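You operate a simulated robot arm through the tools that you are given. There is no shell and no other tool. Be economical: measure what you need, move in short steps, check, and stop when the job is done.

Carry out the task below with a simulated two-armed robot. There is one attempt and no reset: what you move stays moved.

Task
Take the black block and leave it on the silver mesh disc on the top of the narrow trolley. Take the green tag and put it on top of the grey tape. Take the blue slab that says "LOT 65" from the top of the wide trolley and put it on the wooden board. Take the grey coil from the top of the wide trolley and leave it on the ledge under the oven door. Take the short yellow hose and leave it on top of the yellow tape. Put the job block labelled "Blue" from the oven bench on the ledge under the oven door and the job block labelled "Black" on the middle shelf of the tooling bench. The order is free. Set down upright: short yellow hose.

Only the result counts: the job must be done as asked and must still hold three seconds after the hand-in. Knocking over, shifting, dropping, spilling or breaking anything else fails it.

Robot
Two 7-joint arms with two-finger parallel grippers on one trunk, on a base that drives. Base frame: it is fixed to the floor where the robot stands at the start and does not move with it; the origin is under the middle of the robot, x ahead of it, y to its left, z up; the surface under the hand at the start is at about z = 77.9. Readings come in cm, degrees, newtons and seconds.
The left shoulder is at the start at [5, 18.7, 103.5], the right one opposite. With the tool pointing down near the work surface each hand reaches from about 10 to 66 cm from the robot's upright axis, wherever it stands, measured 20 degrees to its own side. Places, roughly: black block (5x5x4 cm) [70, -20, 80]; blue slab [-175, -350, 75]; green tag [50, -25, 75]; grey coil (6x6x5 cm) [-190, -370, 80]; grey tape (11x11x5 cm) [70, 30, 80]; job block [50, -175, 75]; ledge under the oven door (88x15 cm) [28, -300, 66]; mesh disc [50, 25, 75]; middle shelf of the tooling bench [-230, 50, 40]; short yellow hose (5x5x10 cm) [70, -160, 90]; wooden board (15x15x1 cm) [-180, -310, 70]; yellow tape (11x11x5 cm) [60, 0, 80]. Payload 3.43 kg a hand.
Tool frame (each hand has its own): the origin (TCP) lies between the finger pads and is the grasp point; the fingertips stand 3 cm ahead of it; z points along the fingers, y is the line along which they close. Largest opening 9.4 cm; finger width 2.8, thickness 1; the body of the gripper, 5 by 9.6 cm, starts 5.5 cm behind the TCP.
Orientation is told as [roll, pitch, yaw] about the base's x, y, z axes, in that order, counted from this pose: with the fingers straight down and closing along the base's y, the tool's x points along the base's -x, its y along +y and its z along -z.

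Tools
- The arms move only by the tool move_arm. It takes "left_series", "right_series" or both (then of equal length, played together; a hand with none holds still); each is one flat list of numbers, 6 for each row, row after row: the shift along the tool's x, y, z in units of 30 mm (1.0 is 30 mm), then the turn, a rotation vector about the tool's x, y, z in units of 8 degrees (1.0 is 8 degrees). In form: [dx, dy, dz, rx, ry, rz, dx, dy, dz, rx, ry, rz, ...]. A call has 1 to 12 rows; each row shifts and turns the commanded pose from where the row before left it, along the tool's axes as they then stand. "left_jaw" and "right_jaw" are, for a hand that has rows, the opening, from 0 (shut) to 1 (fully open), set as the call begins (left out, the last holds). A call with a number of a shift or a turn outside -1 to 1 is refused whole. A row lasts 0.2 s, in which the tool goes at most 5 cm and 8.6 degrees; a call with a longer step from one row to the next is refused whole, and so is a gripper value outside its range. A pose out of reach is approached as far as the arm can. The call stops where the force on the tool passes 40 N (or 10 N more than at its start, if that is more) or the arm is blocked; 0.2 s more then pass. Each finger travels about 15.3 cm/s and halts on what it meets, pressing with about 25 N; the grip force reading is that of the motor and also rises with nothing between the fingers. The clock runs only during rows and for 0.2 s after the last one: add rows that do not move to give the fingers time. It gives the time, the measured TCP pose, the force on the tool (base axes), the opening and the grip force at its end, in the units of the frame above (readings bear some noise), with the torque about the TCP (base axes, N m) and any sound that the robot's microphone picked up.
- Cameras (640 x 400 px; columns grow to the right, rows downward): "scene" is now at [15.08, 2.3, 121.51]; the picture's right is [0.25, -0.97, 0.00], its down [-0.36, -0.09, -0.93] and it looks along [0.90, 0.23, -0.37] (base axes); focal length 234 px, centre (320, 200). "left" rides on the left gripper at [7.6, -1.4, -10.2] in its tool frame; the picture's right is [0.18, 0.98, 0.00], its down [-0.75, 0.14, -0.64] and it looks along [-0.63, 0.12, 0.77] (tool axes); focal length 243 px, centre (320, 200). "right" rides on the right gripper at [7.6, 1.4, -10.3] in its tool frame; the picture's right is [-0.18, 0.98, 0.00], its down [-0.75, -0.14, -0.64] and it looks along [-0.63, -0.12, 0.77] (tool axes); focal length 243 px, centre (320, 200).
- get_image(camera): a new picture of that camera. No time passes.
- lift_body(by): slides the trunk up (or, below 0, down) by that many cm; the arms and the scene camera ride with it, the base frame stays. It gives what a move gives, with no picture.
- drive_base(legs): drives the robot by 1 to 6 legs, each [ahead, left, turn to the left] in cm, cm and degrees, along the robot's own axes; the way and the turn of a leg run together, so that a leg with both is an arc; at most 150 cm and 180 degrees a leg. The arms and the cameras ride along, it lands a little off, and it stops where it bumps. It gives what a move gives.
- head_to(pan, tilt): turns the head with the scene camera to pan (to the left, within 80 degrees either way) and tilt (down, from -29 to 69), counted from straight ahead of the robot. It gives what a move gives.
- probe_pixels(camera, pixels): for up to 12 pixels [column, row] of the newest picture of that camera ("zoom" is the newest enlarged one), the place [x, y, z] in the base frame of the surface seen there, good to about 0.3 cm. No time passes.
- zoom(camera, box): a new picture of the part [left, top, right, bottom] of that camera's present view, enlarged. No time passes.
- finish_job(): hands the job in; it is judged then, once.

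Work in short steps. Measure before you move; look again where a grasp or a placing could have gone wrong, and mend it. You have 138 turns and 180 pictures in all, those below and enlarged ones among them. Open the grippers and draw the arms clear of the work before you hand the job in, unless the task says otherwise; then end with one line.

The tools are called as a command line: name --argument value ..., lists and objects as JSON in quotes. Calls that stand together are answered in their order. move_arm: Moves the arms, as the interface text tells. Its arguments: {"type":"object","properties":{"left_series":{"type":"array","items":{"type":"number"}},"left_jaw":{"type":"number"},"right_series":{"type":"array","items":{"type":"number"}},"right_jaw":{"type":"number"}},"required":[]} The other tools are called the same way: lift_body (by) slides the trunk up or down; drive_base (legs) drives the base; head_to (pan, tilt) turns the head that bears the scene camera; get_image (camera) takes a picture; probe_pixels (camera, pixels) gives the place of the surface under pixels of a picture; zoom (camera, box) takes an enlarged picture of a part of a camera's view; finish_job () hands the job in.

At the start:

```text
time: 0.0
left_tcp_pos: [46.52, 27.66, 103.72]
left_tcp_rot: [0.1, 0.0, 0.1]
left_contact_force: [0.3, 1.1, 0.5]
left_torque: [-0.01, 0.02, 0.04]
left_opening: 9.42
left_gripper_force: 0.1
right_tcp_pos: [39.23, -9.15, 110.93]
right_tcp_rot: [0.0, 0.1, 0.1]
right_contact_force: [0.4, -0.4, 0.1]
right_torque: [0.01, 0.0, 0.03]
right_opening: 9.41
right_gripper_force: 0.0
trunk travel left (down, up): [-25.0, 18.2]
robot x, y, heading: [0.23, 0.25, 0.2]
head pan, tilt: [14.3, 21.9]
```

scene: 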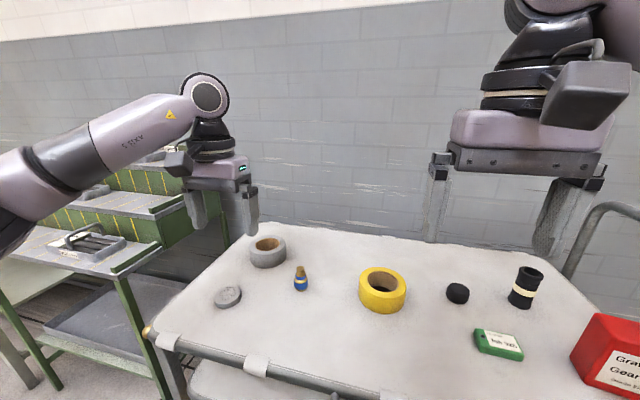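
right: 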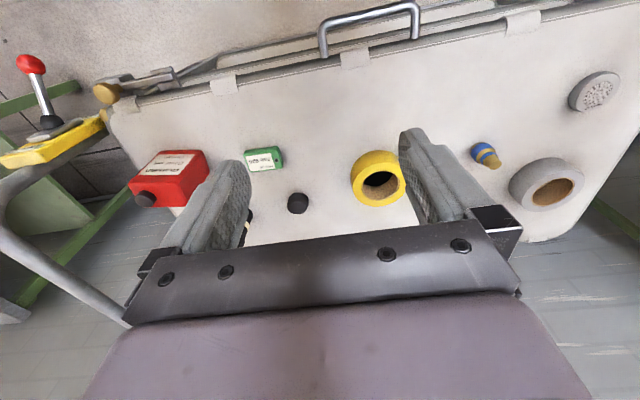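
left: 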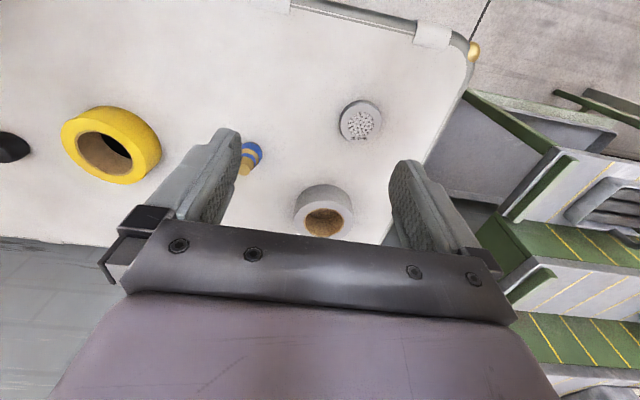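

The scene shows the mesh disc (228,296), grey tape (268,252), yellow tape (383,290), black block (457,293), and green tag (497,344). I probe these.

probe_pixels --camera "scene" --pixels '[[228, 295], [268, 243], [251, 250], [285, 246], [383, 276], [361, 285], [405, 283], [457, 287], [480, 335], [518, 340], [498, 333], [495, 353]]'

zoom --camera "scene" --box '[420, 250, 640, 400]'

zoom --camera "scene" --box '[190, 220, 430, 370]'

```text
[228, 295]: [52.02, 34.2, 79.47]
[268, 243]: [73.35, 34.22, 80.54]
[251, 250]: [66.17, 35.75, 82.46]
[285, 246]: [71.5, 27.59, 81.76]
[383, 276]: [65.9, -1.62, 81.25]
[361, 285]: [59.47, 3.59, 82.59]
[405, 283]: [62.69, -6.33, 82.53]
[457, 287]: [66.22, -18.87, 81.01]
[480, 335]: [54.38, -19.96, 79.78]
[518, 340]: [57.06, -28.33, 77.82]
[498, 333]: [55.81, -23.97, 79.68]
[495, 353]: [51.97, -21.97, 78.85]
```

```text
2.67 times, centred on (530, 325) of scene
```

zoom: 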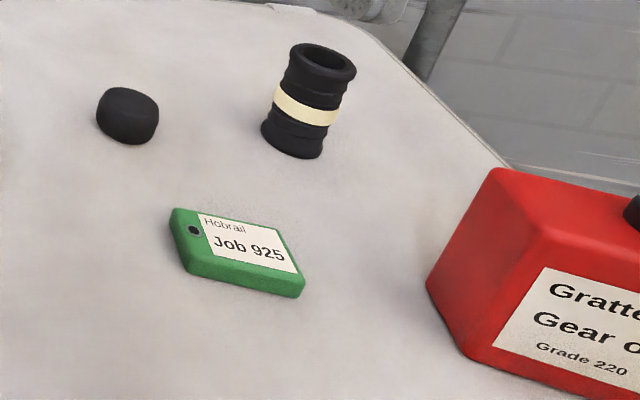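

```text
2.67 times, centred on (310, 295) of scene
```

zoom: 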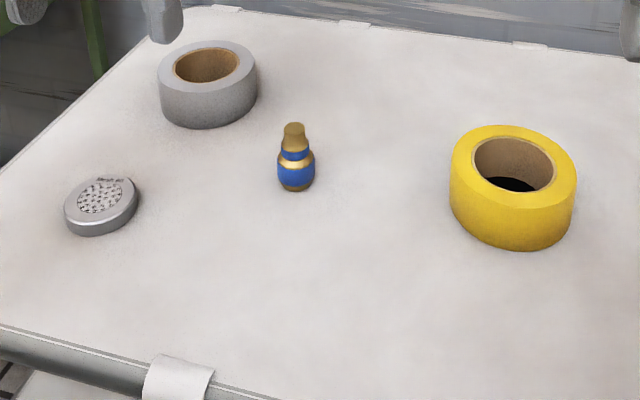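

The black block shows at (297,203) in the right wrist view and the tag at (263,160). I probe their edges, plus the tape's hole, in the wrist views.

probe_pixels --camera "right" --pixels '[[297, 198], [289, 200], [305, 200], [297, 210], [248, 155], [278, 150], [280, 163], [252, 170], [380, 185], [378, 160], [360, 178], [400, 178]]'

zoom --camera "right" --box '[220, 130, 420, 255]'

zoom --camera "left" --box '[280, 80, 440, 240]'

```text
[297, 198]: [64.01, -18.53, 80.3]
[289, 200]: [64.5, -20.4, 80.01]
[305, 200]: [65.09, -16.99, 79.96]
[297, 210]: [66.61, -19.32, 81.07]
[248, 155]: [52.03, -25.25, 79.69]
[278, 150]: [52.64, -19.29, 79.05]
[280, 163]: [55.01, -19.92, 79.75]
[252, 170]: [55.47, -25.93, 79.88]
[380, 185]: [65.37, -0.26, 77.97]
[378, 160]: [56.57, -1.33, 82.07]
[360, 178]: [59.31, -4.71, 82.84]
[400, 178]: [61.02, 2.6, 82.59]
```

```text
3.20 times, centred on (320, 192) of right
```

zoom: 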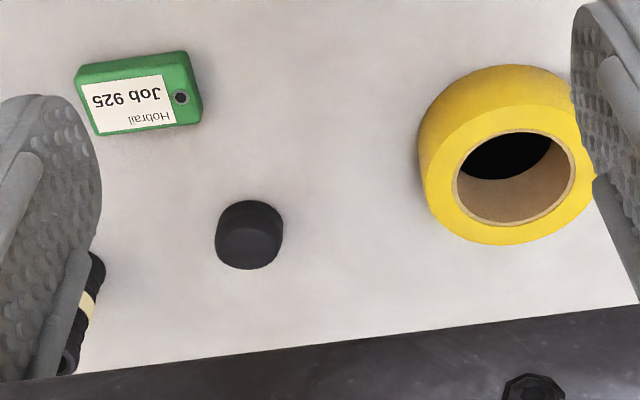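

```text
2.50 times, centred on (360, 160) of left
```

zoom: 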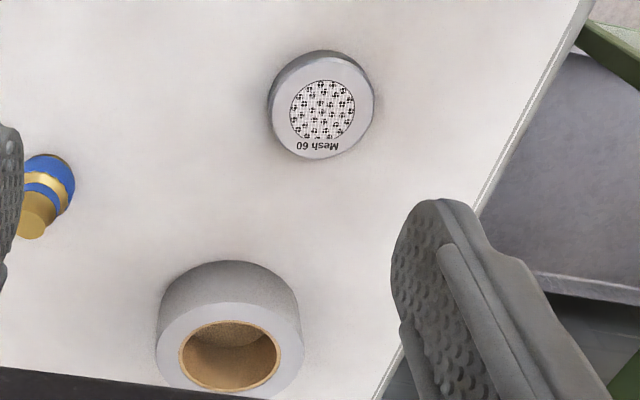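

I look down at the trolley's near edge to judge how far the robot can drive ahead.

head_to --pan 0 --tilt 60

get_image --camera "scene"

probe_pixels --camera "scene" --pixels '[[320, 200], [320, 250], [320, 280], [320, 310], [320, 340], [320, 370], [320, 395], [100, 300], [540, 300], [320, 150]]'

```text
time: 1.0
left_tcp_pos: [46.46, 27.63, 103.72]
left_tcp_rot: [0.0, 0.0, 0.1]
left_contact_force: [-0.5, 0.0, 0.5]
left_torque: [-0.03, 0.01, -0.02]
left_opening: 9.42
left_gripper_force: 0.0
right_tcp_pos: [39.25, -9.12, 111.0]
right_tcp_rot: [0.1, 0.0, -0.1]
right_contact_force: [-0.3, 0.7, 0.0]
right_torque: [-0.01, 0.02, 0.02]
right_opening: 9.41
right_gripper_force: 0.1
trunk travel left (down, up): [-25.0, 18.2]
robot x, y, heading: [0.02, -0.12, 0.3]
head pan, tilt: [0.0, 60.0]
```

```text
172 pictures are left
```

scene: 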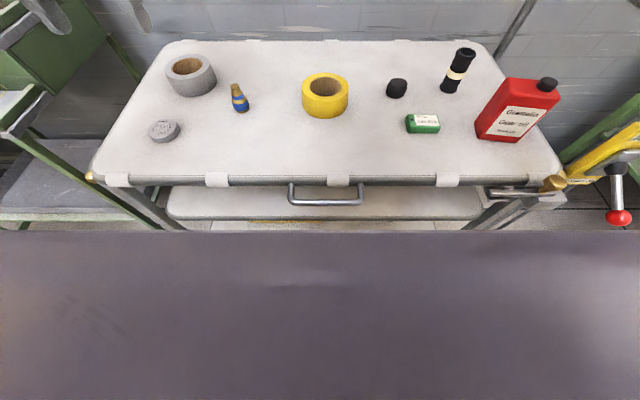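

```text
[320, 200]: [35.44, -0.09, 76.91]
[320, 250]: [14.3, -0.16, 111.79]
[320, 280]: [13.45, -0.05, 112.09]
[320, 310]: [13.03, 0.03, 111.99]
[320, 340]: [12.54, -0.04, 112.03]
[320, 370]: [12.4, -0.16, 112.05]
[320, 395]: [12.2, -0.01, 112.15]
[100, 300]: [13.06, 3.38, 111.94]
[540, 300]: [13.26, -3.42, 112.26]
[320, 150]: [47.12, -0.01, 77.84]
```

The trolley's front handle is at x≈35. I drive ahead 7 cm so that the objects come within reach.

drive_base --legs '[[7, 0, 0]]'

```text
time: 2.1
left_tcp_pos: [53.61, 27.65, 103.66]
left_tcp_rot: [0.0, 0.0, 0.1]
left_contact_force: [1.3, 0.2, -0.3]
left_torque: [0.01, 0.0, 0.0]
left_opening: 9.35
left_gripper_force: 0.0
right_tcp_pos: [46.36, -9.13, 110.94]
right_tcp_rot: [0.0, 0.1, 0.0]
right_contact_force: [0.1, -0.4, -0.3]
right_torque: [-0.02, 0.0, -0.02]
right_opening: 9.39
right_gripper_force: 0.1
trunk travel left (down, up): [-25.0, 18.2]
robot x, y, heading: [6.96, 0.3, -0.1]
head pan, tilt: [0.0, 60.0]
```

No bump. I move the right hand above the black block at about (66.5,-19,95).

move_arm --right_series '[-0.83, -0.41, 0.66, 0, 0, 0, -0.83, -0.41, 0.66, 0, 0, 0, -0.83, -0.41, 0.66, 0, 0, 0, -0.83, -0.41, 0.66, 0, 0, 0, -0.83, -0.41, 0.66, 0, 0, 0, -0.83, -0.41, 0.66, 0, 0, 0, -0.83, -0.41, 0.66, 0, 0, 0, -0.83, -0.41, 0.66, 0, 0, 0, 0, 0, 0, 0, 0, 0]' --right_jaw 1

get_image --camera "right"

get_image --camera "scene"

```text
time: 4.1
left_tcp_pos: [53.57, 27.57, 103.78]
left_tcp_rot: [0.0, 0.0, 0.0]
left_contact_force: [0.2, 0.2, -0.6]
left_torque: [0.01, -0.03, 0.02]
left_opening: 9.4
left_gripper_force: 0.1
right_tcp_pos: [66.2, -19.01, 95.13]
right_tcp_rot: [0.0, 0.0, 0.0]
right_contact_force: [-0.4, 0.3, -0.1]
right_torque: [-0.01, 0.04, 0.02]
right_opening: 9.42
right_gripper_force: 0.1
trunk travel left (down, up): [-25.0, 18.2]
robot x, y, heading: [7.23, -0.13, -0.2]
head pan, tilt: [0.0, 60.0]
```

```text
171 pictures are left
```

right: 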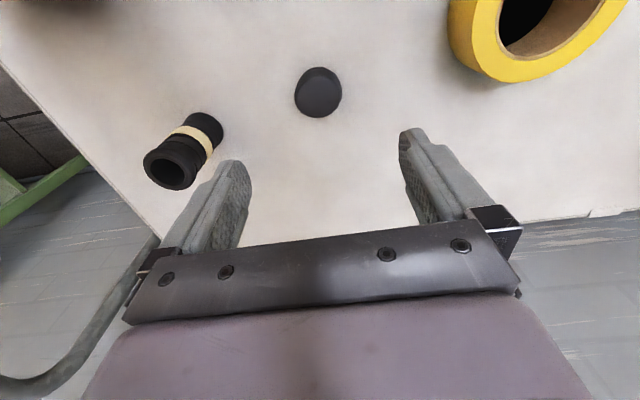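

```text
170 pictures are left
```

scene: 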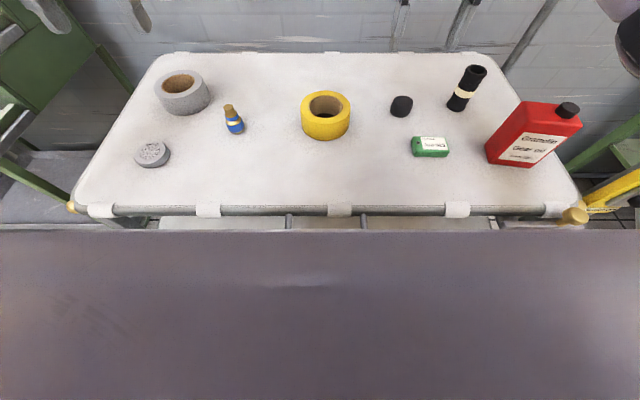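

The block is at (318,92), nearly under the hand. I probe its edges for the exact centre.

probe_pixels --camera "right" --pixels '[[318, 92], [299, 92], [339, 92], [320, 72], [318, 112], [318, 80]]'

probe_pixels --camera "scene" --pixels '[[401, 106], [392, 106], [411, 106], [402, 99], [402, 112], [414, 140], [446, 140], [446, 155], [414, 153], [430, 146]]'

```text
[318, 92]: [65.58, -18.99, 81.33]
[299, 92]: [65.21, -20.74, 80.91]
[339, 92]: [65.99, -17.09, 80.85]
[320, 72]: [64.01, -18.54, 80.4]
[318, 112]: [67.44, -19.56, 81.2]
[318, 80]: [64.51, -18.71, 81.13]
```

```text
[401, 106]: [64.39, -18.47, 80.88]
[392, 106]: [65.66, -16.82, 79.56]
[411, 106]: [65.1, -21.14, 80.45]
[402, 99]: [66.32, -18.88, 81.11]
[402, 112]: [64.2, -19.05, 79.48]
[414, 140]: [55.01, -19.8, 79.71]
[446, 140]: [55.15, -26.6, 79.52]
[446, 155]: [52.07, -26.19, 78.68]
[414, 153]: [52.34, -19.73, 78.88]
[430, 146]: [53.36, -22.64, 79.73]
```

Block centre is (65.9,-19.0), top 81.3; tag centre (53.7,-23.0). I descend and then close.

move_arm --right_series '[0.1, 0, 0.913, 0, 0, 0, 0, 0, 0.913, 0, 0, 0, 0, 0, 0.913, 0, 0, 0, 0, 0, 0.913, 0, 0, 0, 0, 0, 0.913, 0, 0, 0, 0, 0, 0, 0, 0, 0]'

move_arm --right_series '[0, 0, 0, 0, 0, 0, 0, 0, 0, 0, 0, 0, 0, 0, 0, 0, 0, 0, 0, 0, 0, 0, 0, 0]' --right_jaw 0

move_arm --right_series '[0, 0, -0.8, 0, 0, 0, 0, 0, -0.8, 0, 0, 0, 0, 0, -0.8, 0, 0, 0, 0, 0, -0.8, 0, 0, 0, 0, 0, -0.8, 0, 0, 0]'

get_image --camera "right"

```text
time: 5.5
left_tcp_pos: [53.55, 27.76, 103.75]
left_tcp_rot: [0.0, 0.0, 0.1]
left_contact_force: [-0.3, 0.3, 0.1]
left_torque: [-0.05, 0.04, 0.01]
left_opening: 9.38
left_gripper_force: 0.1
right_tcp_pos: [65.87, -18.92, 81.31]
right_tcp_rot: [-0.1, 0.0, 0.0]
right_contact_force: [0.2, -1.3, -0.3]
right_torque: [0.0, -0.03, 0.02]
right_opening: 9.42
right_gripper_force: 0.0
trunk travel left (down, up): [-25.0, 18.2]
robot x, y, heading: [6.93, -0.1, -0.3]
head pan, tilt: [0.0, 60.0]
```

```text
time: 6.5
left_tcp_pos: [53.68, 27.53, 103.67]
left_tcp_rot: [0.0, -0.1, 0.0]
left_contact_force: [0.9, 0.1, 0.0]
left_torque: [-0.01, -0.03, 0.02]
left_opening: 9.4
left_gripper_force: 0.1
right_tcp_pos: [65.85, -18.9, 81.21]
right_tcp_rot: [0.0, 0.0, 0.0]
right_contact_force: [0.4, 0.1, 0.4]
right_torque: [-0.01, -0.04, 0.0]
right_opening: 4.94
right_gripper_force: 24.9
trunk travel left (down, up): [-25.0, 18.2]
robot x, y, heading: [6.71, 0.18, -0.1]
head pan, tilt: [0.0, 60.0]
```

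```text
time: 7.7
left_tcp_pos: [53.51, 27.68, 103.82]
left_tcp_rot: [0.0, 0.0, 0.0]
left_contact_force: [0.4, 0.1, 0.2]
left_torque: [0.0, 0.02, 0.01]
left_opening: 9.41
left_gripper_force: 0.0
right_tcp_pos: [65.83, -18.82, 93.39]
right_tcp_rot: [0.1, 0.0, 0.0]
right_contact_force: [0.0, 0.2, -0.3]
right_torque: [0.02, 0.02, 0.02]
right_opening: 4.95
right_gripper_force: 24.9
trunk travel left (down, up): [-25.0, 18.2]
robot x, y, heading: [6.89, -0.06, 0.1]
head pan, tilt: [0.0, 60.0]
```

```text
169 pictures are left
```

right: 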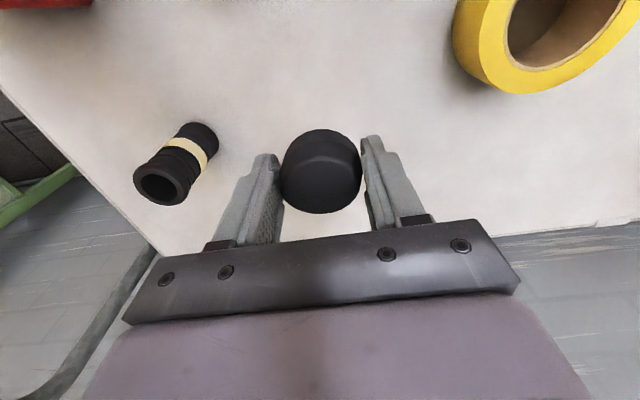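

Block is held (opening 4.95). I draw the left hand back and up and the right hand back to x≈52, then drive left 28 cm toward the disc.

move_arm --left_series '[0.75, 0, -0.5, 0, 0, 0, 0.75, 0, -0.5, 0, 0, 0, 0.75, 0, -0.5, 0, 0, 0, 0.75, 0, -0.5, 0, 0, 0, 0.75, 0, -0.5, 0, 0, 0, 0.75, 0, -0.5, 0, 0, 0, 0.75, 0, -0.5, 0, 0, 0, 0.75, 0, -0.5, 0, 0, 0]' --right_series '[0.58, 0, 0, 0, 0, 0, 0.58, 0, 0, 0, 0, 0, 0.58, 0, 0, 0, 0, 0, 0.58, 0, 0, 0, 0, 0, 0.58, 0, 0, 0, 0, 0, 0.58, 0, 0, 0, 0, 0, 0.58, 0, 0, 0, 0, 0, 0.58, 0, 0, 0, 0, 0]'

drive_base --legs '[[0, 28, 0]]'

get_image --camera "scene"

get_image --camera "right"

```text
time: 9.5
left_tcp_pos: [35.58, 27.67, 115.82]
left_tcp_rot: [0.0, 0.0, 0.1]
left_contact_force: [-0.3, -0.5, -0.3]
left_torque: [0.01, -0.04, 0.03]
left_opening: 9.42
left_gripper_force: 0.1
right_tcp_pos: [51.91, -19.03, 93.46]
right_tcp_rot: [0.1, -0.1, 0.0]
right_contact_force: [-0.5, 0.2, -0.9]
right_torque: [0.0, 0.03, 0.02]
right_opening: 4.95
right_gripper_force: 25.1
trunk travel left (down, up): [-25.0, 18.2]
robot x, y, heading: [7.22, 0.06, 0.1]
head pan, tilt: [0.0, 60.0]
```

```text
time: 12.5
left_tcp_pos: [35.47, 55.8, 115.69]
left_tcp_rot: [0.0, -0.1, 0.4]
left_contact_force: [0.8, 1.0, -0.4]
left_torque: [0.0, 0.02, 0.01]
left_opening: 9.38
left_gripper_force: 0.2
right_tcp_pos: [52.04, 9.32, 93.39]
right_tcp_rot: [-0.1, 0.0, 0.2]
right_contact_force: [-0.4, -0.8, 0.5]
right_torque: [0.01, 0.04, 0.0]
right_opening: 4.93
right_gripper_force: 24.6
trunk travel left (down, up): [-25.0, 18.2]
robot x, y, heading: [6.57, 28.3, -0.2]
head pan, tilt: [0.0, 60.0]
```

```text
168 pictures are left
```

scene: 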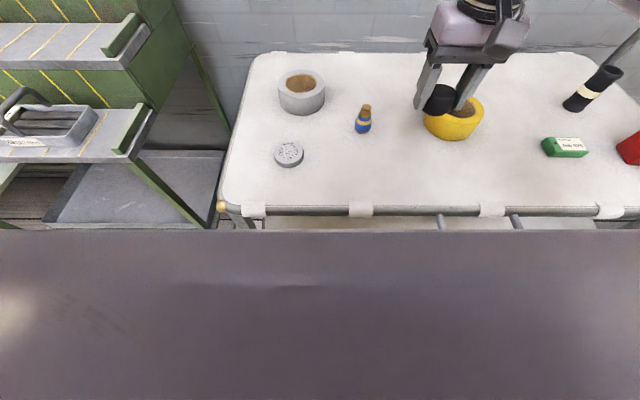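

```text
167 pictures are left
```

right: 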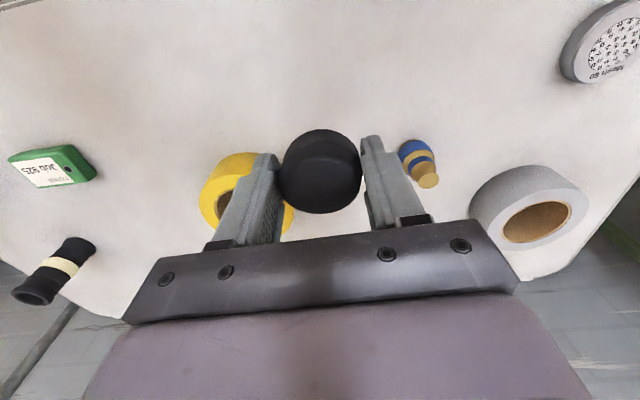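

Disc now at (289,155) and grey tape at (301,93) in the scene view. I probe both.

probe_pixels --camera "scene" --pixels '[[289, 144], [289, 161], [276, 152], [302, 152], [301, 71], [301, 79], [301, 92], [301, 101], [280, 85], [286, 86], [318, 84], [324, 84]]'

zoom --camera "scene" --box '[250, 60, 410, 180]'

```text
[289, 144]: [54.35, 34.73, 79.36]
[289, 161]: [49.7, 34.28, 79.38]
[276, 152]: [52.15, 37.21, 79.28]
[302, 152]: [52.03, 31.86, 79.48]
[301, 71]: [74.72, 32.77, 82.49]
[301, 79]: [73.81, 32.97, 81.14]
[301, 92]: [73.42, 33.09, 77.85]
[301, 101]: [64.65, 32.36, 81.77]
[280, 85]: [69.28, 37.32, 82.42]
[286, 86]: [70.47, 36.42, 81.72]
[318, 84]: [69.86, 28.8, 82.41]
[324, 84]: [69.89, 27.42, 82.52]
```

```text
3.33 times, centred on (330, 120) of scene
```

zoom: 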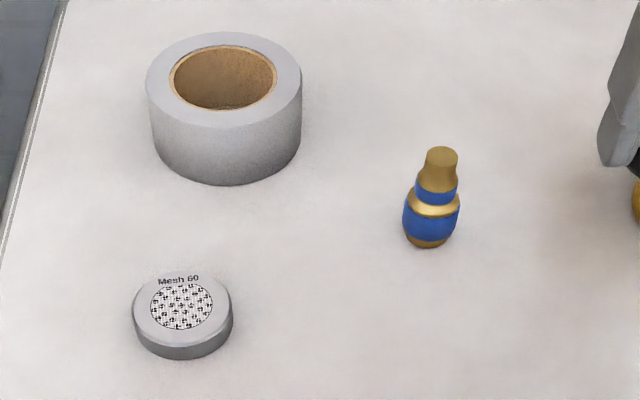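

Disc centre (52.0,34.5), top 79.4. I move across and lower to TCP z≈82.9.

move_arm --right_series '[0, 0.933, 0, 0, 0, 0, 0, 0.933, 0, 0, 0, 0, 0, 0.933, 0, 0, 0, 0, 0, 0.933, 0, 0, 0, 0, 0, 0.933, 0, 0, 0, 0, 0, 0.933, 0, 0, 0, 0, 0, 0.933, 0, 0, 0, 0, 0, 0.933, 0, 0, 0, 0, 0, 0.933, 0, 0, 0, 0, 0, 0, 0, 0, 0, 0]'

get_image --camera "right"

```text
time: 14.7
left_tcp_pos: [35.38, 55.83, 115.79]
left_tcp_rot: [-0.1, 0.0, 0.4]
left_contact_force: [0.7, 0.4, 0.2]
left_torque: [0.0, 0.01, -0.05]
left_opening: 9.39
left_gripper_force: 0.0
right_tcp_pos: [51.8, 34.72, 93.55]
right_tcp_rot: [0.0, 0.0, 0.3]
right_contact_force: [-0.6, 0.3, -1.1]
right_torque: [0.0, -0.01, 0.01]
right_opening: 4.91
right_gripper_force: 25.1
trunk travel left (down, up): [-25.0, 18.2]
robot x, y, heading: [6.95, 28.39, 0.3]
head pan, tilt: [0.0, 60.0]
```

```text
165 pictures are left
```

right: 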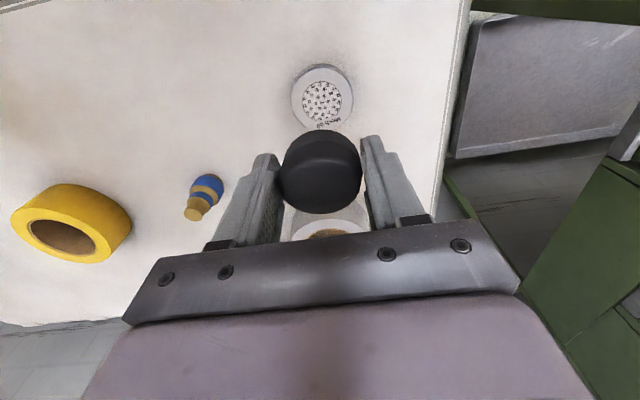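

The disc lies right under the block. I lower, with a tiny correction, and release.

move_arm --right_series '[-0.05, -0.07, 0.88, 0, 0, 0, 0, 0, 0.88, 0, 0, 0, 0, 0, 0.88, 0, 0, 0, 0, 0, 0.88, 0, 0, 0, 0, 0, 0, 0, 0, 0]'

move_arm --right_series '[0, 0, 0.04, 0, 0, 0, 0, 0, 0, 0, 0, 0]'

```text
time: 15.9
left_tcp_pos: [35.48, 55.85, 115.76]
left_tcp_rot: [0.0, 0.0, 0.3]
left_contact_force: [0.4, 0.0, -0.5]
left_torque: [-0.01, 0.01, -0.02]
left_opening: 9.42
left_gripper_force: 0.2
right_tcp_pos: [52.01, 34.35, 82.87]
right_tcp_rot: [-0.1, 0.0, 0.2]
right_contact_force: [-0.1, 0.3, 0.6]
right_torque: [-0.03, -0.02, 0.02]
right_opening: 4.92
right_gripper_force: 25.3
trunk travel left (down, up): [-25.0, 18.2]
robot x, y, heading: [6.58, 28.32, 0.0]
head pan, tilt: [0.0, 60.0]
```

```text
time: 16.5
left_tcp_pos: [35.38, 55.72, 115.79]
left_tcp_rot: [0.0, 0.0, 0.4]
left_contact_force: [0.0, 0.3, 0.1]
left_torque: [0.0, 0.02, 0.02]
left_opening: 9.4
left_gripper_force: 0.0
right_tcp_pos: [51.94, 34.37, 83.04]
right_tcp_rot: [-0.1, -0.1, 0.1]
right_contact_force: [-2.1, -3.1, 8.5]
right_torque: [-0.23, 0.05, -0.02]
right_opening: 4.93
right_gripper_force: 24.8
trunk travel left (down, up): [-25.0, 18.2]
robot x, y, heading: [7.07, 27.92, 0.3]
head pan, tilt: [0.0, 60.0]
```

Contact (8.5 N up) is felt: the block rests on the disc. I open, then rise.

move_arm --right_series '[0, 0, 0, 0, 0, 0, 0, 0, 0, 0, 0, 0, 0, 0, 0, 0, 0, 0, 0, 0, -0.5, 0, 0, 0, 0, 0, -0.9, 0, 0, 0, 0, 0, -0.9, 0, 0, 0, 0, 0, -0.9, 0, 0, 0]' --right_jaw 1

get_image --camera "right"

```text
time: 18.1
left_tcp_pos: [35.5, 55.84, 115.75]
left_tcp_rot: [0.0, 0.0, 0.3]
left_contact_force: [-0.7, 1.0, 0.5]
left_torque: [-0.01, -0.02, 0.01]
left_opening: 9.38
left_gripper_force: 0.1
right_tcp_pos: [51.99, 34.28, 92.46]
right_tcp_rot: [0.0, 0.0, 0.3]
right_contact_force: [0.7, 0.2, -0.8]
right_torque: [0.0, -0.01, -0.01]
right_opening: 9.4
right_gripper_force: 0.0
trunk travel left (down, up): [-25.0, 18.2]
robot x, y, heading: [6.78, 28.11, 0.3]
head pan, tilt: [0.0, 60.0]
```

```text
164 pictures are left
```

right: 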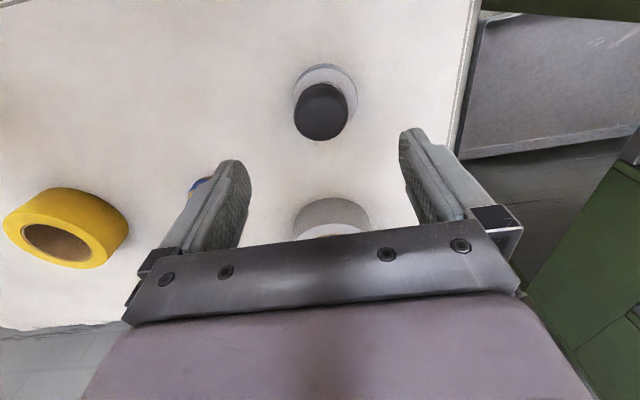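

Block sits on the disc. I move the hand back and drive right to the tag.

move_arm --right_series '[-0.06, -0.933, 0, 0, 0, 0, -0.06, -0.933, 0, 0, 0, 0, -0.06, -0.933, 0, 0, 0, 0, -0.06, -0.933, 0, 0, 0, 0, -0.06, -0.933, 0, 0, 0, 0, -0.06, -0.933, 0, 0, 0, 0, -0.06, -0.933, 0, 0, 0, 0, -0.06, -0.933, 0, 0, 0, 0, -0.06, -0.933, 0, 0, 0, 0]'

drive_base --legs '[[0, -32, 0]]'

get_image --camera "right"

```text
time: 20.1
left_tcp_pos: [35.45, 55.74, 115.69]
left_tcp_rot: [0.0, 0.0, 0.3]
left_contact_force: [0.5, -0.7, 0.1]
left_torque: [-0.01, -0.01, 0.02]
left_opening: 9.4
left_gripper_force: 0.0
right_tcp_pos: [53.65, 9.12, 92.35]
right_tcp_rot: [0.0, 0.1, 0.2]
right_contact_force: [1.0, 0.2, -0.5]
right_torque: [-0.03, 0.01, 0.02]
right_opening: 9.4
right_gripper_force: 0.1
trunk travel left (down, up): [-25.0, 18.2]
robot x, y, heading: [7.11, 28.14, 0.1]
head pan, tilt: [0.0, 60.0]
```

```text
time: 23.5
left_tcp_pos: [35.67, 23.83, 115.68]
left_tcp_rot: [0.0, 0.0, 0.3]
left_contact_force: [0.2, 0.1, -0.1]
left_torque: [0.02, 0.0, -0.01]
left_opening: 9.4
left_gripper_force: 0.1
right_tcp_pos: [53.88, -22.96, 92.38]
right_tcp_rot: [0.0, -0.1, 0.1]
right_contact_force: [-0.2, -1.0, 0.2]
right_torque: [0.01, 0.01, 0.0]
right_opening: 9.41
right_gripper_force: 0.1
trunk travel left (down, up): [-25.0, 18.2]
robot x, y, heading: [7.15, -4.1, 0.1]
head pan, tilt: [0.0, 60.0]
```

```text
163 pictures are left
```

right: 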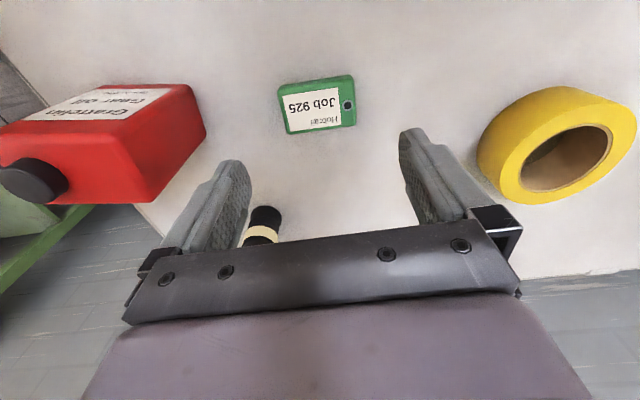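

Tag at (317,104). I probe its corners and the red can's nearest edge.

probe_pixels --camera "right" --pixels '[[280, 86], [352, 76], [356, 125], [287, 133], [317, 104], [200, 105], [185, 90], [205, 130], [265, 210], [150, 195]]'

```text
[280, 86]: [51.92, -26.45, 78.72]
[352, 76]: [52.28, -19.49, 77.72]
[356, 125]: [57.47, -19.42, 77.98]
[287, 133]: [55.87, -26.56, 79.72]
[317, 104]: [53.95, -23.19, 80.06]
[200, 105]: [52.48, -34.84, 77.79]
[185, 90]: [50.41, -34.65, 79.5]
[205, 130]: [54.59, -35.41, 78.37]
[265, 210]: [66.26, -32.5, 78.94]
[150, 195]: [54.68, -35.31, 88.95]
```

Tag centre (53.9,-23.0), aligned with y, 7 cm long. I descend, grasp across its length and lift.

move_arm --right_series '[0, -0.02, 0.915, 0, 0, 0, 0, 0, 0.915, 0, 0, 0, 0, 0, 0.915, 0, 0, 0, 0, 0, 0.9, 0, 0, 0, 0, 0, 0, 0, 0, 0]'

move_arm --right_series '[0, 0, 0, 0, 0, 0, 0, 0, 0, 0, 0, 0, 0, 0, 0, 0, 0, 0]' --right_jaw 0

move_arm --right_series '[0, 0, -0.8, 0, 0, 0, 0, 0, -0.9, 0, 0, 0, 0, 0, -0.9, 0, 0, 0, 0, 0, -0.9, 0, 0, 0, 0, 0, -0.9, 0, 0, 0]'

get_image --camera "right"

```text
time: 24.7
left_tcp_pos: [35.73, 23.84, 115.76]
left_tcp_rot: [0.0, -0.2, 0.2]
left_contact_force: [0.1, -0.1, 0.2]
left_torque: [0.01, -0.02, 0.01]
left_opening: 9.39
left_gripper_force: 0.0
right_tcp_pos: [53.57, -23.02, 81.34]
right_tcp_rot: [0.0, 0.0, 0.3]
right_contact_force: [0.5, 0.1, 0.3]
right_torque: [0.0, -0.05, -0.01]
right_opening: 9.38
right_gripper_force: 0.1
trunk travel left (down, up): [-25.0, 18.2]
robot x, y, heading: [7.16, -3.59, 0.2]
head pan, tilt: [0.0, 60.0]
```

```text
time: 25.5
left_tcp_pos: [35.67, 23.8, 115.64]
left_tcp_rot: [-0.1, 0.0, 0.1]
left_contact_force: [-0.6, -0.3, -0.7]
left_torque: [-0.03, 0.03, 0.0]
left_opening: 9.41
left_gripper_force: 0.1
right_tcp_pos: [53.81, -23.03, 81.49]
right_tcp_rot: [0.0, -0.1, 0.2]
right_contact_force: [-0.4, 0.0, -0.3]
right_torque: [0.02, -0.01, -0.02]
right_opening: 6.94
right_gripper_force: 24.6
trunk travel left (down, up): [-25.0, 18.2]
robot x, y, heading: [6.86, -4.06, 0.1]
head pan, tilt: [0.0, 60.0]
```

```text
time: 26.7
left_tcp_pos: [35.63, 23.78, 115.71]
left_tcp_rot: [0.0, 0.0, 0.3]
left_contact_force: [0.7, -1.0, 0.7]
left_torque: [-0.02, 0.0, 0.0]
left_opening: 9.4
left_gripper_force: 0.1
right_tcp_pos: [53.84, -23.01, 94.75]
right_tcp_rot: [0.0, 0.1, 0.1]
right_contact_force: [0.1, -0.1, -0.1]
right_torque: [0.0, 0.0, -0.02]
right_opening: 6.92
right_gripper_force: 24.9
trunk travel left (down, up): [-25.0, 18.2]
robot x, y, heading: [7.29, -3.71, 0.3]
head pan, tilt: [0.0, 60.0]
```

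```text
162 pictures are left
```

right: 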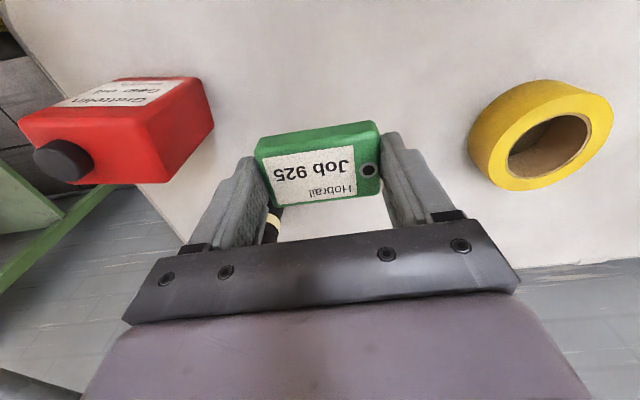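

Tag held (6.92). I shift the left hand inward a bit and drive left 37 cm toward the grey tape.

move_arm --left_series '[0, -0.8, 0, 0, 0, 0, 0, -0.8, 0, 0, 0, 0]'

drive_base --legs '[[0, 37, 0]]'

move_arm --right_series '[-0.49, 0.66, 0, 0, 0, 0, -0.49, 0.66, 0, 0, 0, 0, -0.49, 0.66, 0, 0, 0, 0, -0.49, 0.66, 0, 0, 0, 0, -0.49, 0.66, 0, 0, 0, 0, -0.49, 0.66, 0, 0, 0, 0, -0.49, 0.66, 0, 0, 0, 0, -0.49, 0.66, 0, 0, 0, 0, -0.49, 0.66, 0, 0, 0, 0, 0, 0, 0, 0, 0, 0]'

get_image --camera "scene"

get_image --camera "right"

```text
time: 27.3
left_tcp_pos: [35.57, 19.05, 115.83]
left_tcp_rot: [0.0, -0.1, 0.2]
left_contact_force: [0.0, 0.0, 0.2]
left_torque: [0.0, 0.0, 0.01]
left_opening: 9.38
left_gripper_force: 0.0
right_tcp_pos: [53.91, -23.07, 94.67]
right_tcp_rot: [0.0, 0.0, 0.2]
right_contact_force: [-0.7, -0.1, -0.1]
right_torque: [0.01, 0.0, 0.0]
right_opening: 6.91
right_gripper_force: 24.5
trunk travel left (down, up): [-25.0, 18.2]
robot x, y, heading: [6.93, -3.87, 0.2]
head pan, tilt: [0.0, 60.0]
```

```text
time: 31.2
left_tcp_pos: [35.28, 57.29, 115.88]
left_tcp_rot: [0.0, 0.0, 0.7]
left_contact_force: [-1.1, -0.7, 0.2]
left_torque: [0.02, -0.01, 0.03]
left_opening: 9.4
left_gripper_force: 0.1
right_tcp_pos: [53.74, 15.31, 94.74]
right_tcp_rot: [0.0, 0.0, 0.6]
right_contact_force: [0.7, 0.3, 0.0]
right_torque: [0.0, 0.03, -0.03]
right_opening: 6.91
right_gripper_force: 25.1
trunk travel left (down, up): [-25.0, 18.2]
robot x, y, heading: [6.76, 34.02, 0.6]
head pan, tilt: [0.0, 60.0]
```

```text
time: 33.4
left_tcp_pos: [35.1, 57.21, 115.8]
left_tcp_rot: [0.0, 0.0, 0.6]
left_contact_force: [0.2, 0.0, -0.2]
left_torque: [0.02, -0.02, -0.01]
left_opening: 9.4
left_gripper_force: 0.1
right_tcp_pos: [65.29, 31.02, 94.68]
right_tcp_rot: [0.0, -0.1, 0.7]
right_contact_force: [0.4, 0.6, 0.1]
right_torque: [0.0, -0.03, 0.03]
right_opening: 6.89
right_gripper_force: 24.8
right hand out of reach, approached as far as the arm can: row 9
trunk travel left (down, up): [-25.0, 18.2]
robot x, y, heading: [6.71, 34.36, 0.8]
head pan, tilt: [0.0, 60.0]
```

```text
161 pictures are left
```

scene: 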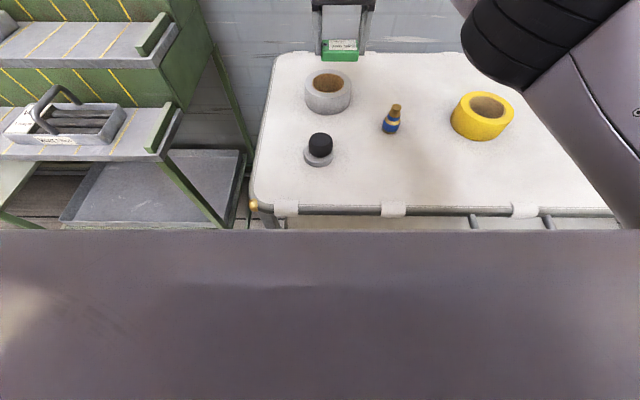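

```text
160 pictures are left
```

right: 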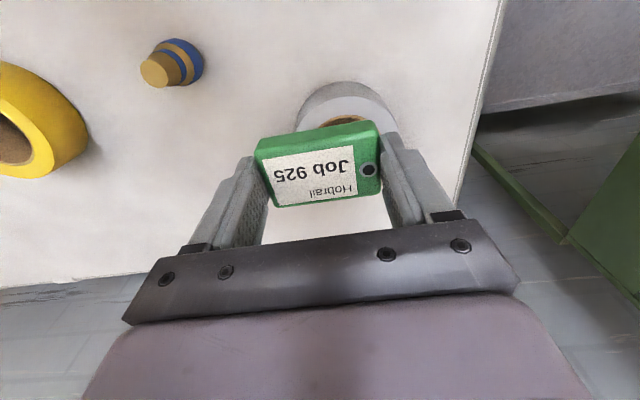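

The hand was limited at (65.3,31.0). Before shifting left more, I probe the green stand's closest parts.

probe_pixels --camera "scene" --pixels '[[200, 222], [225, 225], [60, 215], [150, 155], [10, 155], [165, 60], [20, 220], [245, 225], [180, 115], [310, 85], [348, 85]]'

```text
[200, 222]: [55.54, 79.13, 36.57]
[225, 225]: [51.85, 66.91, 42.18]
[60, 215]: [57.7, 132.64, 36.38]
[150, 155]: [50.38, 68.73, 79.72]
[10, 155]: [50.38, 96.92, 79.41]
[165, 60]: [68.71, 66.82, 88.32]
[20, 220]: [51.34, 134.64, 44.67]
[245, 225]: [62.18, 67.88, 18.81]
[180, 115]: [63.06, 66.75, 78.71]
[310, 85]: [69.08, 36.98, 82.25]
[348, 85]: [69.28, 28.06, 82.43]
```

The stand starts at x≥50, so sideways room is free. I drive left 8 and check where the hand stands.

drive_base --legs '[[0, 8, -0.6]]'

```text
time: 34.8
left_tcp_pos: [35.43, 64.9, 115.84]
left_tcp_rot: [0.0, -0.1, 0.0]
left_contact_force: [-0.2, -0.1, -0.3]
left_torque: [-0.01, -0.01, -0.02]
left_opening: 9.42
left_gripper_force: 0.1
right_tcp_pos: [65.27, 38.31, 94.58]
right_tcp_rot: [0.1, 0.0, 0.0]
right_contact_force: [0.5, 0.4, 0.0]
right_torque: [0.02, -0.04, -0.02]
right_opening: 6.88
right_gripper_force: 25.4
trunk travel left (down, up): [-25.0, 18.2]
robot x, y, heading: [6.59, 41.88, 0.1]
head pan, tilt: [0.0, 60.0]
```

I move the hand toward the tape (−y) and check.

move_arm --right_series '[-0.1, -0.65, 0, 0, 0, 0, -0.1, -0.65, 0, 0, 0, 0, -0.1, -0.65, 0, 0, 0, 0, 0, 0, 0, 0, 0, 0]'

get_image --camera "right"

```text
time: 35.8
left_tcp_pos: [35.41, 64.85, 115.95]
left_tcp_rot: [-0.1, 0.0, 0.0]
left_contact_force: [-0.3, 0.6, -0.6]
left_torque: [0.02, -0.02, -0.03]
left_opening: 9.43
left_gripper_force: 0.2
right_tcp_pos: [66.23, 32.43, 94.37]
right_tcp_rot: [0.1, 0.0, 0.0]
right_contact_force: [0.5, 0.0, -0.6]
right_torque: [-0.03, 0.04, -0.03]
right_opening: 6.92
right_gripper_force: 24.9
trunk travel left (down, up): [-25.0, 18.2]
robot x, y, heading: [6.75, 42.2, 0.2]
head pan, tilt: [0.0, 60.0]
```

```text
159 pictures are left
```

right: 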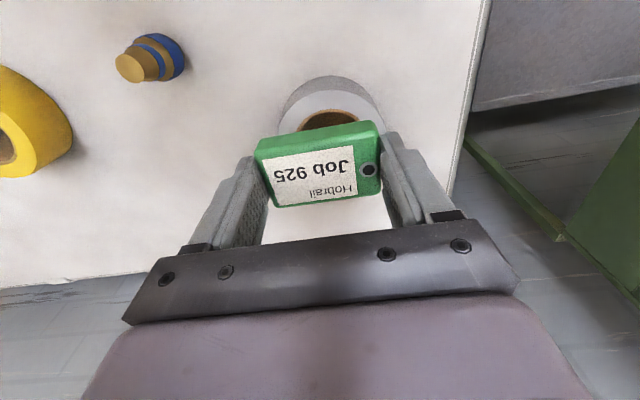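

Aligned in y; I move 0.9 cm further in x and lower to TCP z≈86.3.

move_arm --right_series '[-0.3, 0, 0.66, 0, 0, 0, 0, 0, 0.66, 0, 0, 0, 0, 0, 0.66, 0, 0, 0, 0, 0, 0.66, 0, 0, 0, 0, 0, 0, 0, 0, 0]'

get_image --camera "right"

get_image --camera "scene"

```text
time: 37.0
left_tcp_pos: [35.35, 64.96, 115.89]
left_tcp_rot: [-0.1, 0.0, 0.1]
left_contact_force: [-0.6, -0.4, -0.5]
left_torque: [0.01, -0.02, 0.03]
left_opening: 9.38
left_gripper_force: 0.1
right_tcp_pos: [66.9, 32.41, 86.58]
right_tcp_rot: [0.0, 0.0, 0.0]
right_contact_force: [0.0, 0.7, -0.9]
right_torque: [0.02, 0.03, 0.0]
right_opening: 6.9
right_gripper_force: 25.4
trunk travel left (down, up): [-25.0, 18.2]
robot x, y, heading: [7.15, 41.8, -0.3]
head pan, tilt: [0.0, 60.0]
```

```text
158 pictures are left
```

right: 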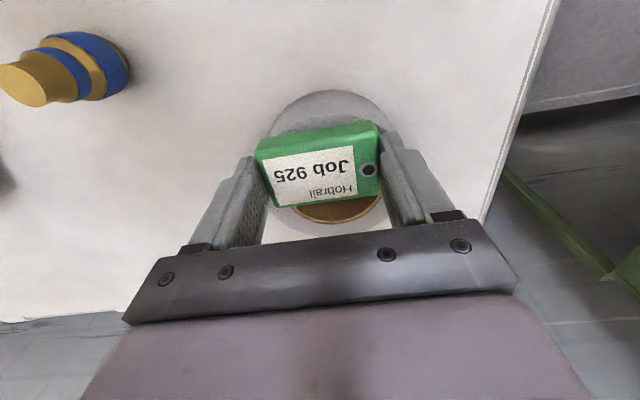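

```text
157 pictures are left
```

scene: 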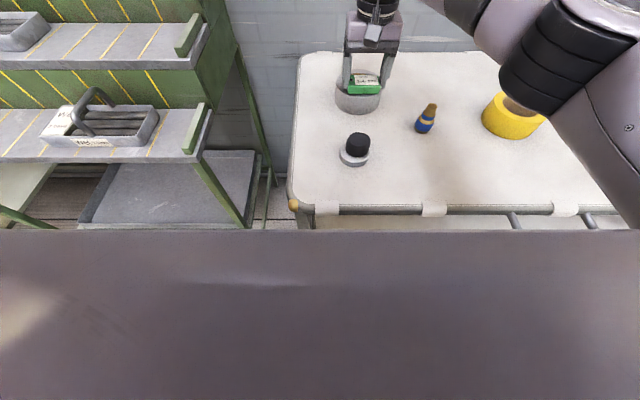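

Tag is over the near half of the ring. I nudge down till contact.

move_arm --right_series '[0, 0, 0.1, 0, 0, 0, 0, 0, 0.1, 0, 0, 0, 0, 0, 0, 0, 0, 0]'

```text
time: 37.8
left_tcp_pos: [35.26, 65.08, 115.8]
left_tcp_rot: [0.0, 0.0, 0.1]
left_contact_force: [0.4, 0.1, -0.7]
left_torque: [0.03, 0.04, 0.01]
left_opening: 9.37
left_gripper_force: 0.0
right_tcp_pos: [66.99, 32.4, 86.18]
right_tcp_rot: [0.1, -0.1, 0.0]
right_contact_force: [1.1, -0.5, 9.2]
right_torque: [0.02, 0.01, 0.01]
right_opening: 6.87
right_gripper_force: 24.9
trunk travel left (down, up): [-25.0, 18.2]
robot x, y, heading: [6.74, 41.78, 0.1]
head pan, tilt: [0.0, 60.0]
```

Contact at 86.2 (9 N). I release and rise.

move_arm --right_series '[0, 0, 0, 0, 0, 0, 0, 0, 0, 0, 0, 0, 0, 0, 0, 0, 0, 0, 0, 0, -0.5, 0, 0, 0, 0, 0, -0.9, 0, 0, 0, 0, 0, -0.9, 0, 0, 0, 0, 0, -0.9, 0, 0, 0, 0, 0, 0, 0, 0, 0]' --right_jaw 1

get_image --camera "right"

```text
time: 39.6
left_tcp_pos: [35.4, 64.94, 115.92]
left_tcp_rot: [0.0, 0.1, 0.0]
left_contact_force: [0.0, -0.5, 0.5]
left_torque: [-0.01, -0.07, 0.01]
left_opening: 9.4
left_gripper_force: 0.1
right_tcp_pos: [67.14, 32.33, 95.63]
right_tcp_rot: [0.0, 0.0, 0.0]
right_contact_force: [-0.8, -0.2, 0.6]
right_torque: [0.0, 0.01, 0.01]
right_opening: 9.41
right_gripper_force: 0.2
trunk travel left (down, up): [-25.0, 18.2]
robot x, y, heading: [6.55, 41.75, -0.1]
head pan, tilt: [0.0, 60.0]
```

```text
156 pictures are left
```

right: 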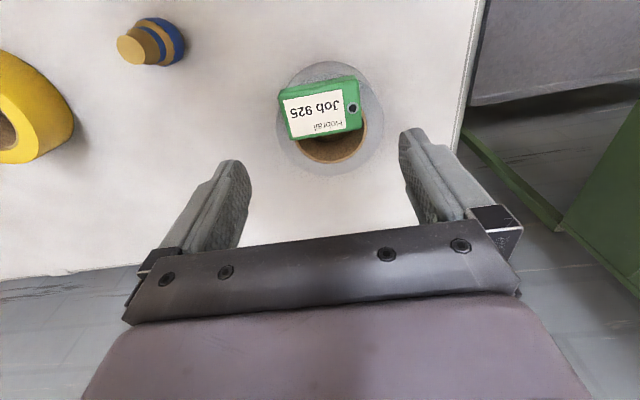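

Tag lies stably on the tape. I retract the right hand to a travel pose, back off 30 cm and look to the right with the head.

move_arm --right_series '[0.92, 0, -0.57, 0, 0, 0, 0.92, 0, -0.57, 0, 0, 0, 0.92, 0, -0.57, 0, 0, 0, 0.92, 0, -0.57, 0, 0, 0, 0.92, 0, -0.57, 0, 0, 0, 0.92, 0, -0.57, 0, 0, 0, 0.92, 0, -0.57, 0, 0, 0, 0.92, 0, -0.57, 0, 0, 0, 0.92, 0, -0.57, 0, 0, 0]'

drive_base --legs '[[-30, 0, 0], [0, -100, 0]]'

head_to --pan -45 --tilt 35

get_image --camera "scene"

```text
time: 41.6
left_tcp_pos: [35.43, 64.86, 115.92]
left_tcp_rot: [0.0, 0.0, 0.1]
left_contact_force: [0.1, 0.3, 0.4]
left_torque: [0.04, 0.0, -0.01]
left_opening: 9.38
left_gripper_force: 0.1
right_tcp_pos: [42.36, 32.31, 111.14]
right_tcp_rot: [0.0, -0.1, 0.0]
right_contact_force: [-0.1, -0.4, -0.6]
right_torque: [0.01, 0.01, 0.02]
right_opening: 9.43
right_gripper_force: 0.0
trunk travel left (down, up): [-25.0, 18.2]
robot x, y, heading: [6.76, 42.19, -0.0]
head pan, tilt: [0.0, 60.0]
```

```text
time: 52.5
left_tcp_pos: [4.8, -38.21, 115.87]
left_tcp_rot: [0.0, 0.1, -1.1]
left_contact_force: [-0.2, -0.3, -1.5]
left_torque: [0.02, 0.01, -0.03]
left_opening: 9.41
left_gripper_force: 0.2
right_tcp_pos: [10.95, -70.85, 111.15]
right_tcp_rot: [-0.1, -0.1, -1.3]
right_contact_force: [0.7, 0.3, -0.5]
right_torque: [0.02, 0.0, 0.01]
right_opening: 9.38
right_gripper_force: 0.0
trunk travel left (down, up): [-25.0, 18.2]
robot x, y, heading: [-24.41, -60.35, -1.3]
head pan, tilt: [0.0, 60.0]
```

```text
time: 53.6
left_tcp_pos: [4.82, -38.13, 115.86]
left_tcp_rot: [0.0, 0.0, -1.1]
left_contact_force: [0.4, 0.5, 0.7]
left_torque: [0.02, 0.0, 0.01]
left_opening: 9.41
left_gripper_force: 0.1
right_tcp_pos: [11.0, -70.92, 111.02]
right_tcp_rot: [0.0, 0.0, -1.2]
right_contact_force: [0.5, 0.2, 0.2]
right_torque: [0.0, 0.02, -0.01]
right_opening: 9.4
right_gripper_force: 0.0
trunk travel left (down, up): [-25.0, 18.2]
robot x, y, heading: [-24.15, -60.72, -0.9]
head pan, tilt: [-45.0, 35.0]
```

```text
155 pictures are left
```

scene: 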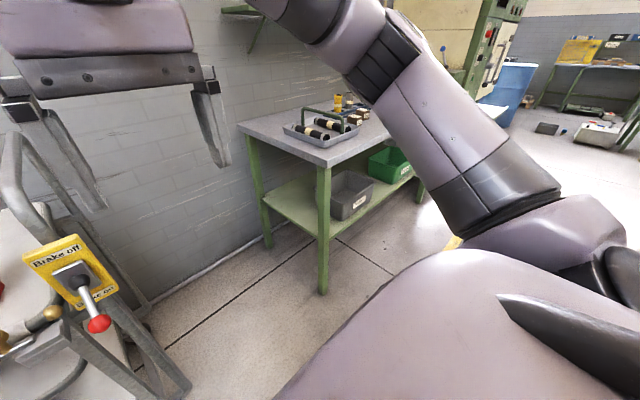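

The oven bench with tray and hoses is ahead-right. I drive on to y≈-155 and look straight at it.

probe_pixels --camera "scene" --pixels '[[240, 125], [325, 164], [322, 290], [338, 98], [345, 115], [360, 115], [345, 135]]'

drive_base --legs '[[0, -95, 1]]'

head_to --pan 0 --tilt 40

get_image --camera "scene"

```text
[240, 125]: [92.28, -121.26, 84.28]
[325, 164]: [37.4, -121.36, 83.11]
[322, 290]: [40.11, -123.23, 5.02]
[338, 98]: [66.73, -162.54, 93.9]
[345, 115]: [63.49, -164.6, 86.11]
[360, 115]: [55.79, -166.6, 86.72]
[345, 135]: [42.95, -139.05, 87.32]
```

```text
time: 62.4
left_tcp_pos: [3.42, -132.96, 115.92]
left_tcp_rot: [0.0, 0.1, 0.4]
left_contact_force: [-0.4, -0.2, -0.6]
left_torque: [-0.03, -0.01, -0.02]
left_opening: 9.4
left_gripper_force: 0.0
right_tcp_pos: [10.36, -165.49, 111.05]
right_tcp_rot: [0.0, 0.0, 0.2]
right_contact_force: [-0.6, -0.2, 0.1]
right_torque: [-0.01, 0.0, 0.01]
right_opening: 9.4
right_gripper_force: 0.1
trunk travel left (down, up): [-25.0, 18.2]
robot x, y, heading: [-25.06, -155.7, 0.2]
head pan, tilt: [-45.0, 35.0]
```

```text
time: 63.5
left_tcp_pos: [3.44, -132.99, 115.8]
left_tcp_rot: [0.1, 0.0, 0.4]
left_contact_force: [0.2, -0.3, 0.2]
left_torque: [-0.01, 0.04, 0.01]
left_opening: 9.42
left_gripper_force: 0.1
right_tcp_pos: [10.47, -165.52, 111.18]
right_tcp_rot: [0.0, 0.0, 0.2]
right_contact_force: [0.8, -0.1, -0.3]
right_torque: [0.01, 0.01, 0.02]
right_opening: 9.39
right_gripper_force: 0.0
trunk travel left (down, up): [-25.0, 18.2]
robot x, y, heading: [-25.06, -155.87, 0.5]
head pan, tilt: [0.0, 40.0]
```

```text
154 pictures are left
```

scene: 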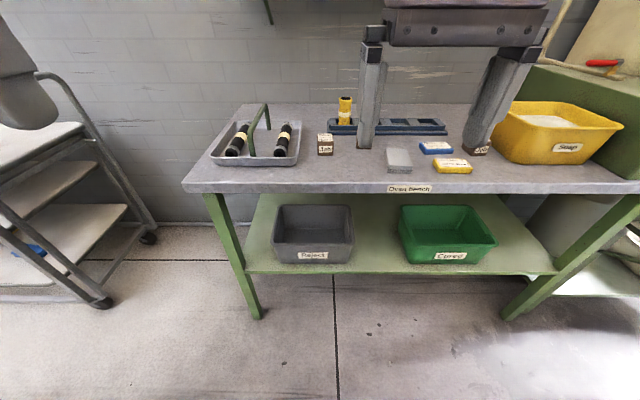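

I enlarge the bench to read the labels.

zoom --camera "scene" --box '[300, 80, 500, 200]'

probe_pixels --camera "scene" --pixels '[[325, 138], [400, 157], [437, 146], [453, 164], [478, 148], [345, 101], [345, 120], [400, 125], [300, 190], [400, 190], [340, 184]]'

```text
3.20 times, centred on (400, 140) of scene
```

zoom: 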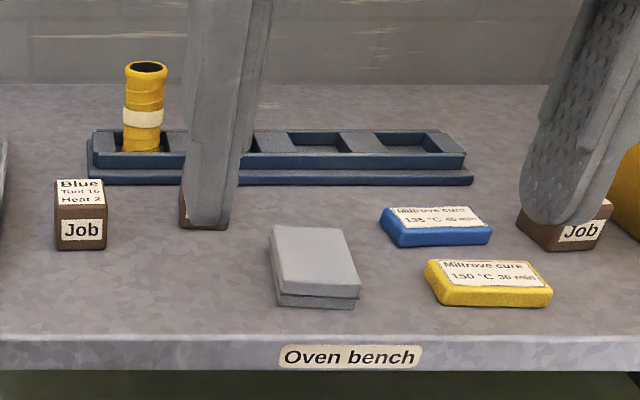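

```text
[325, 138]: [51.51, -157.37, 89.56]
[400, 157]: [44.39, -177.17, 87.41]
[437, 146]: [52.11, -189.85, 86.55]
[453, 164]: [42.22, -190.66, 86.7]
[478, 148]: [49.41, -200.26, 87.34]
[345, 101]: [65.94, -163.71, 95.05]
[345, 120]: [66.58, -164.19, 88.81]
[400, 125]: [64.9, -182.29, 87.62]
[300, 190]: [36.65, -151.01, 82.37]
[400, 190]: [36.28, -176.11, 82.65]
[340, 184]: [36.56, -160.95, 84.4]
```

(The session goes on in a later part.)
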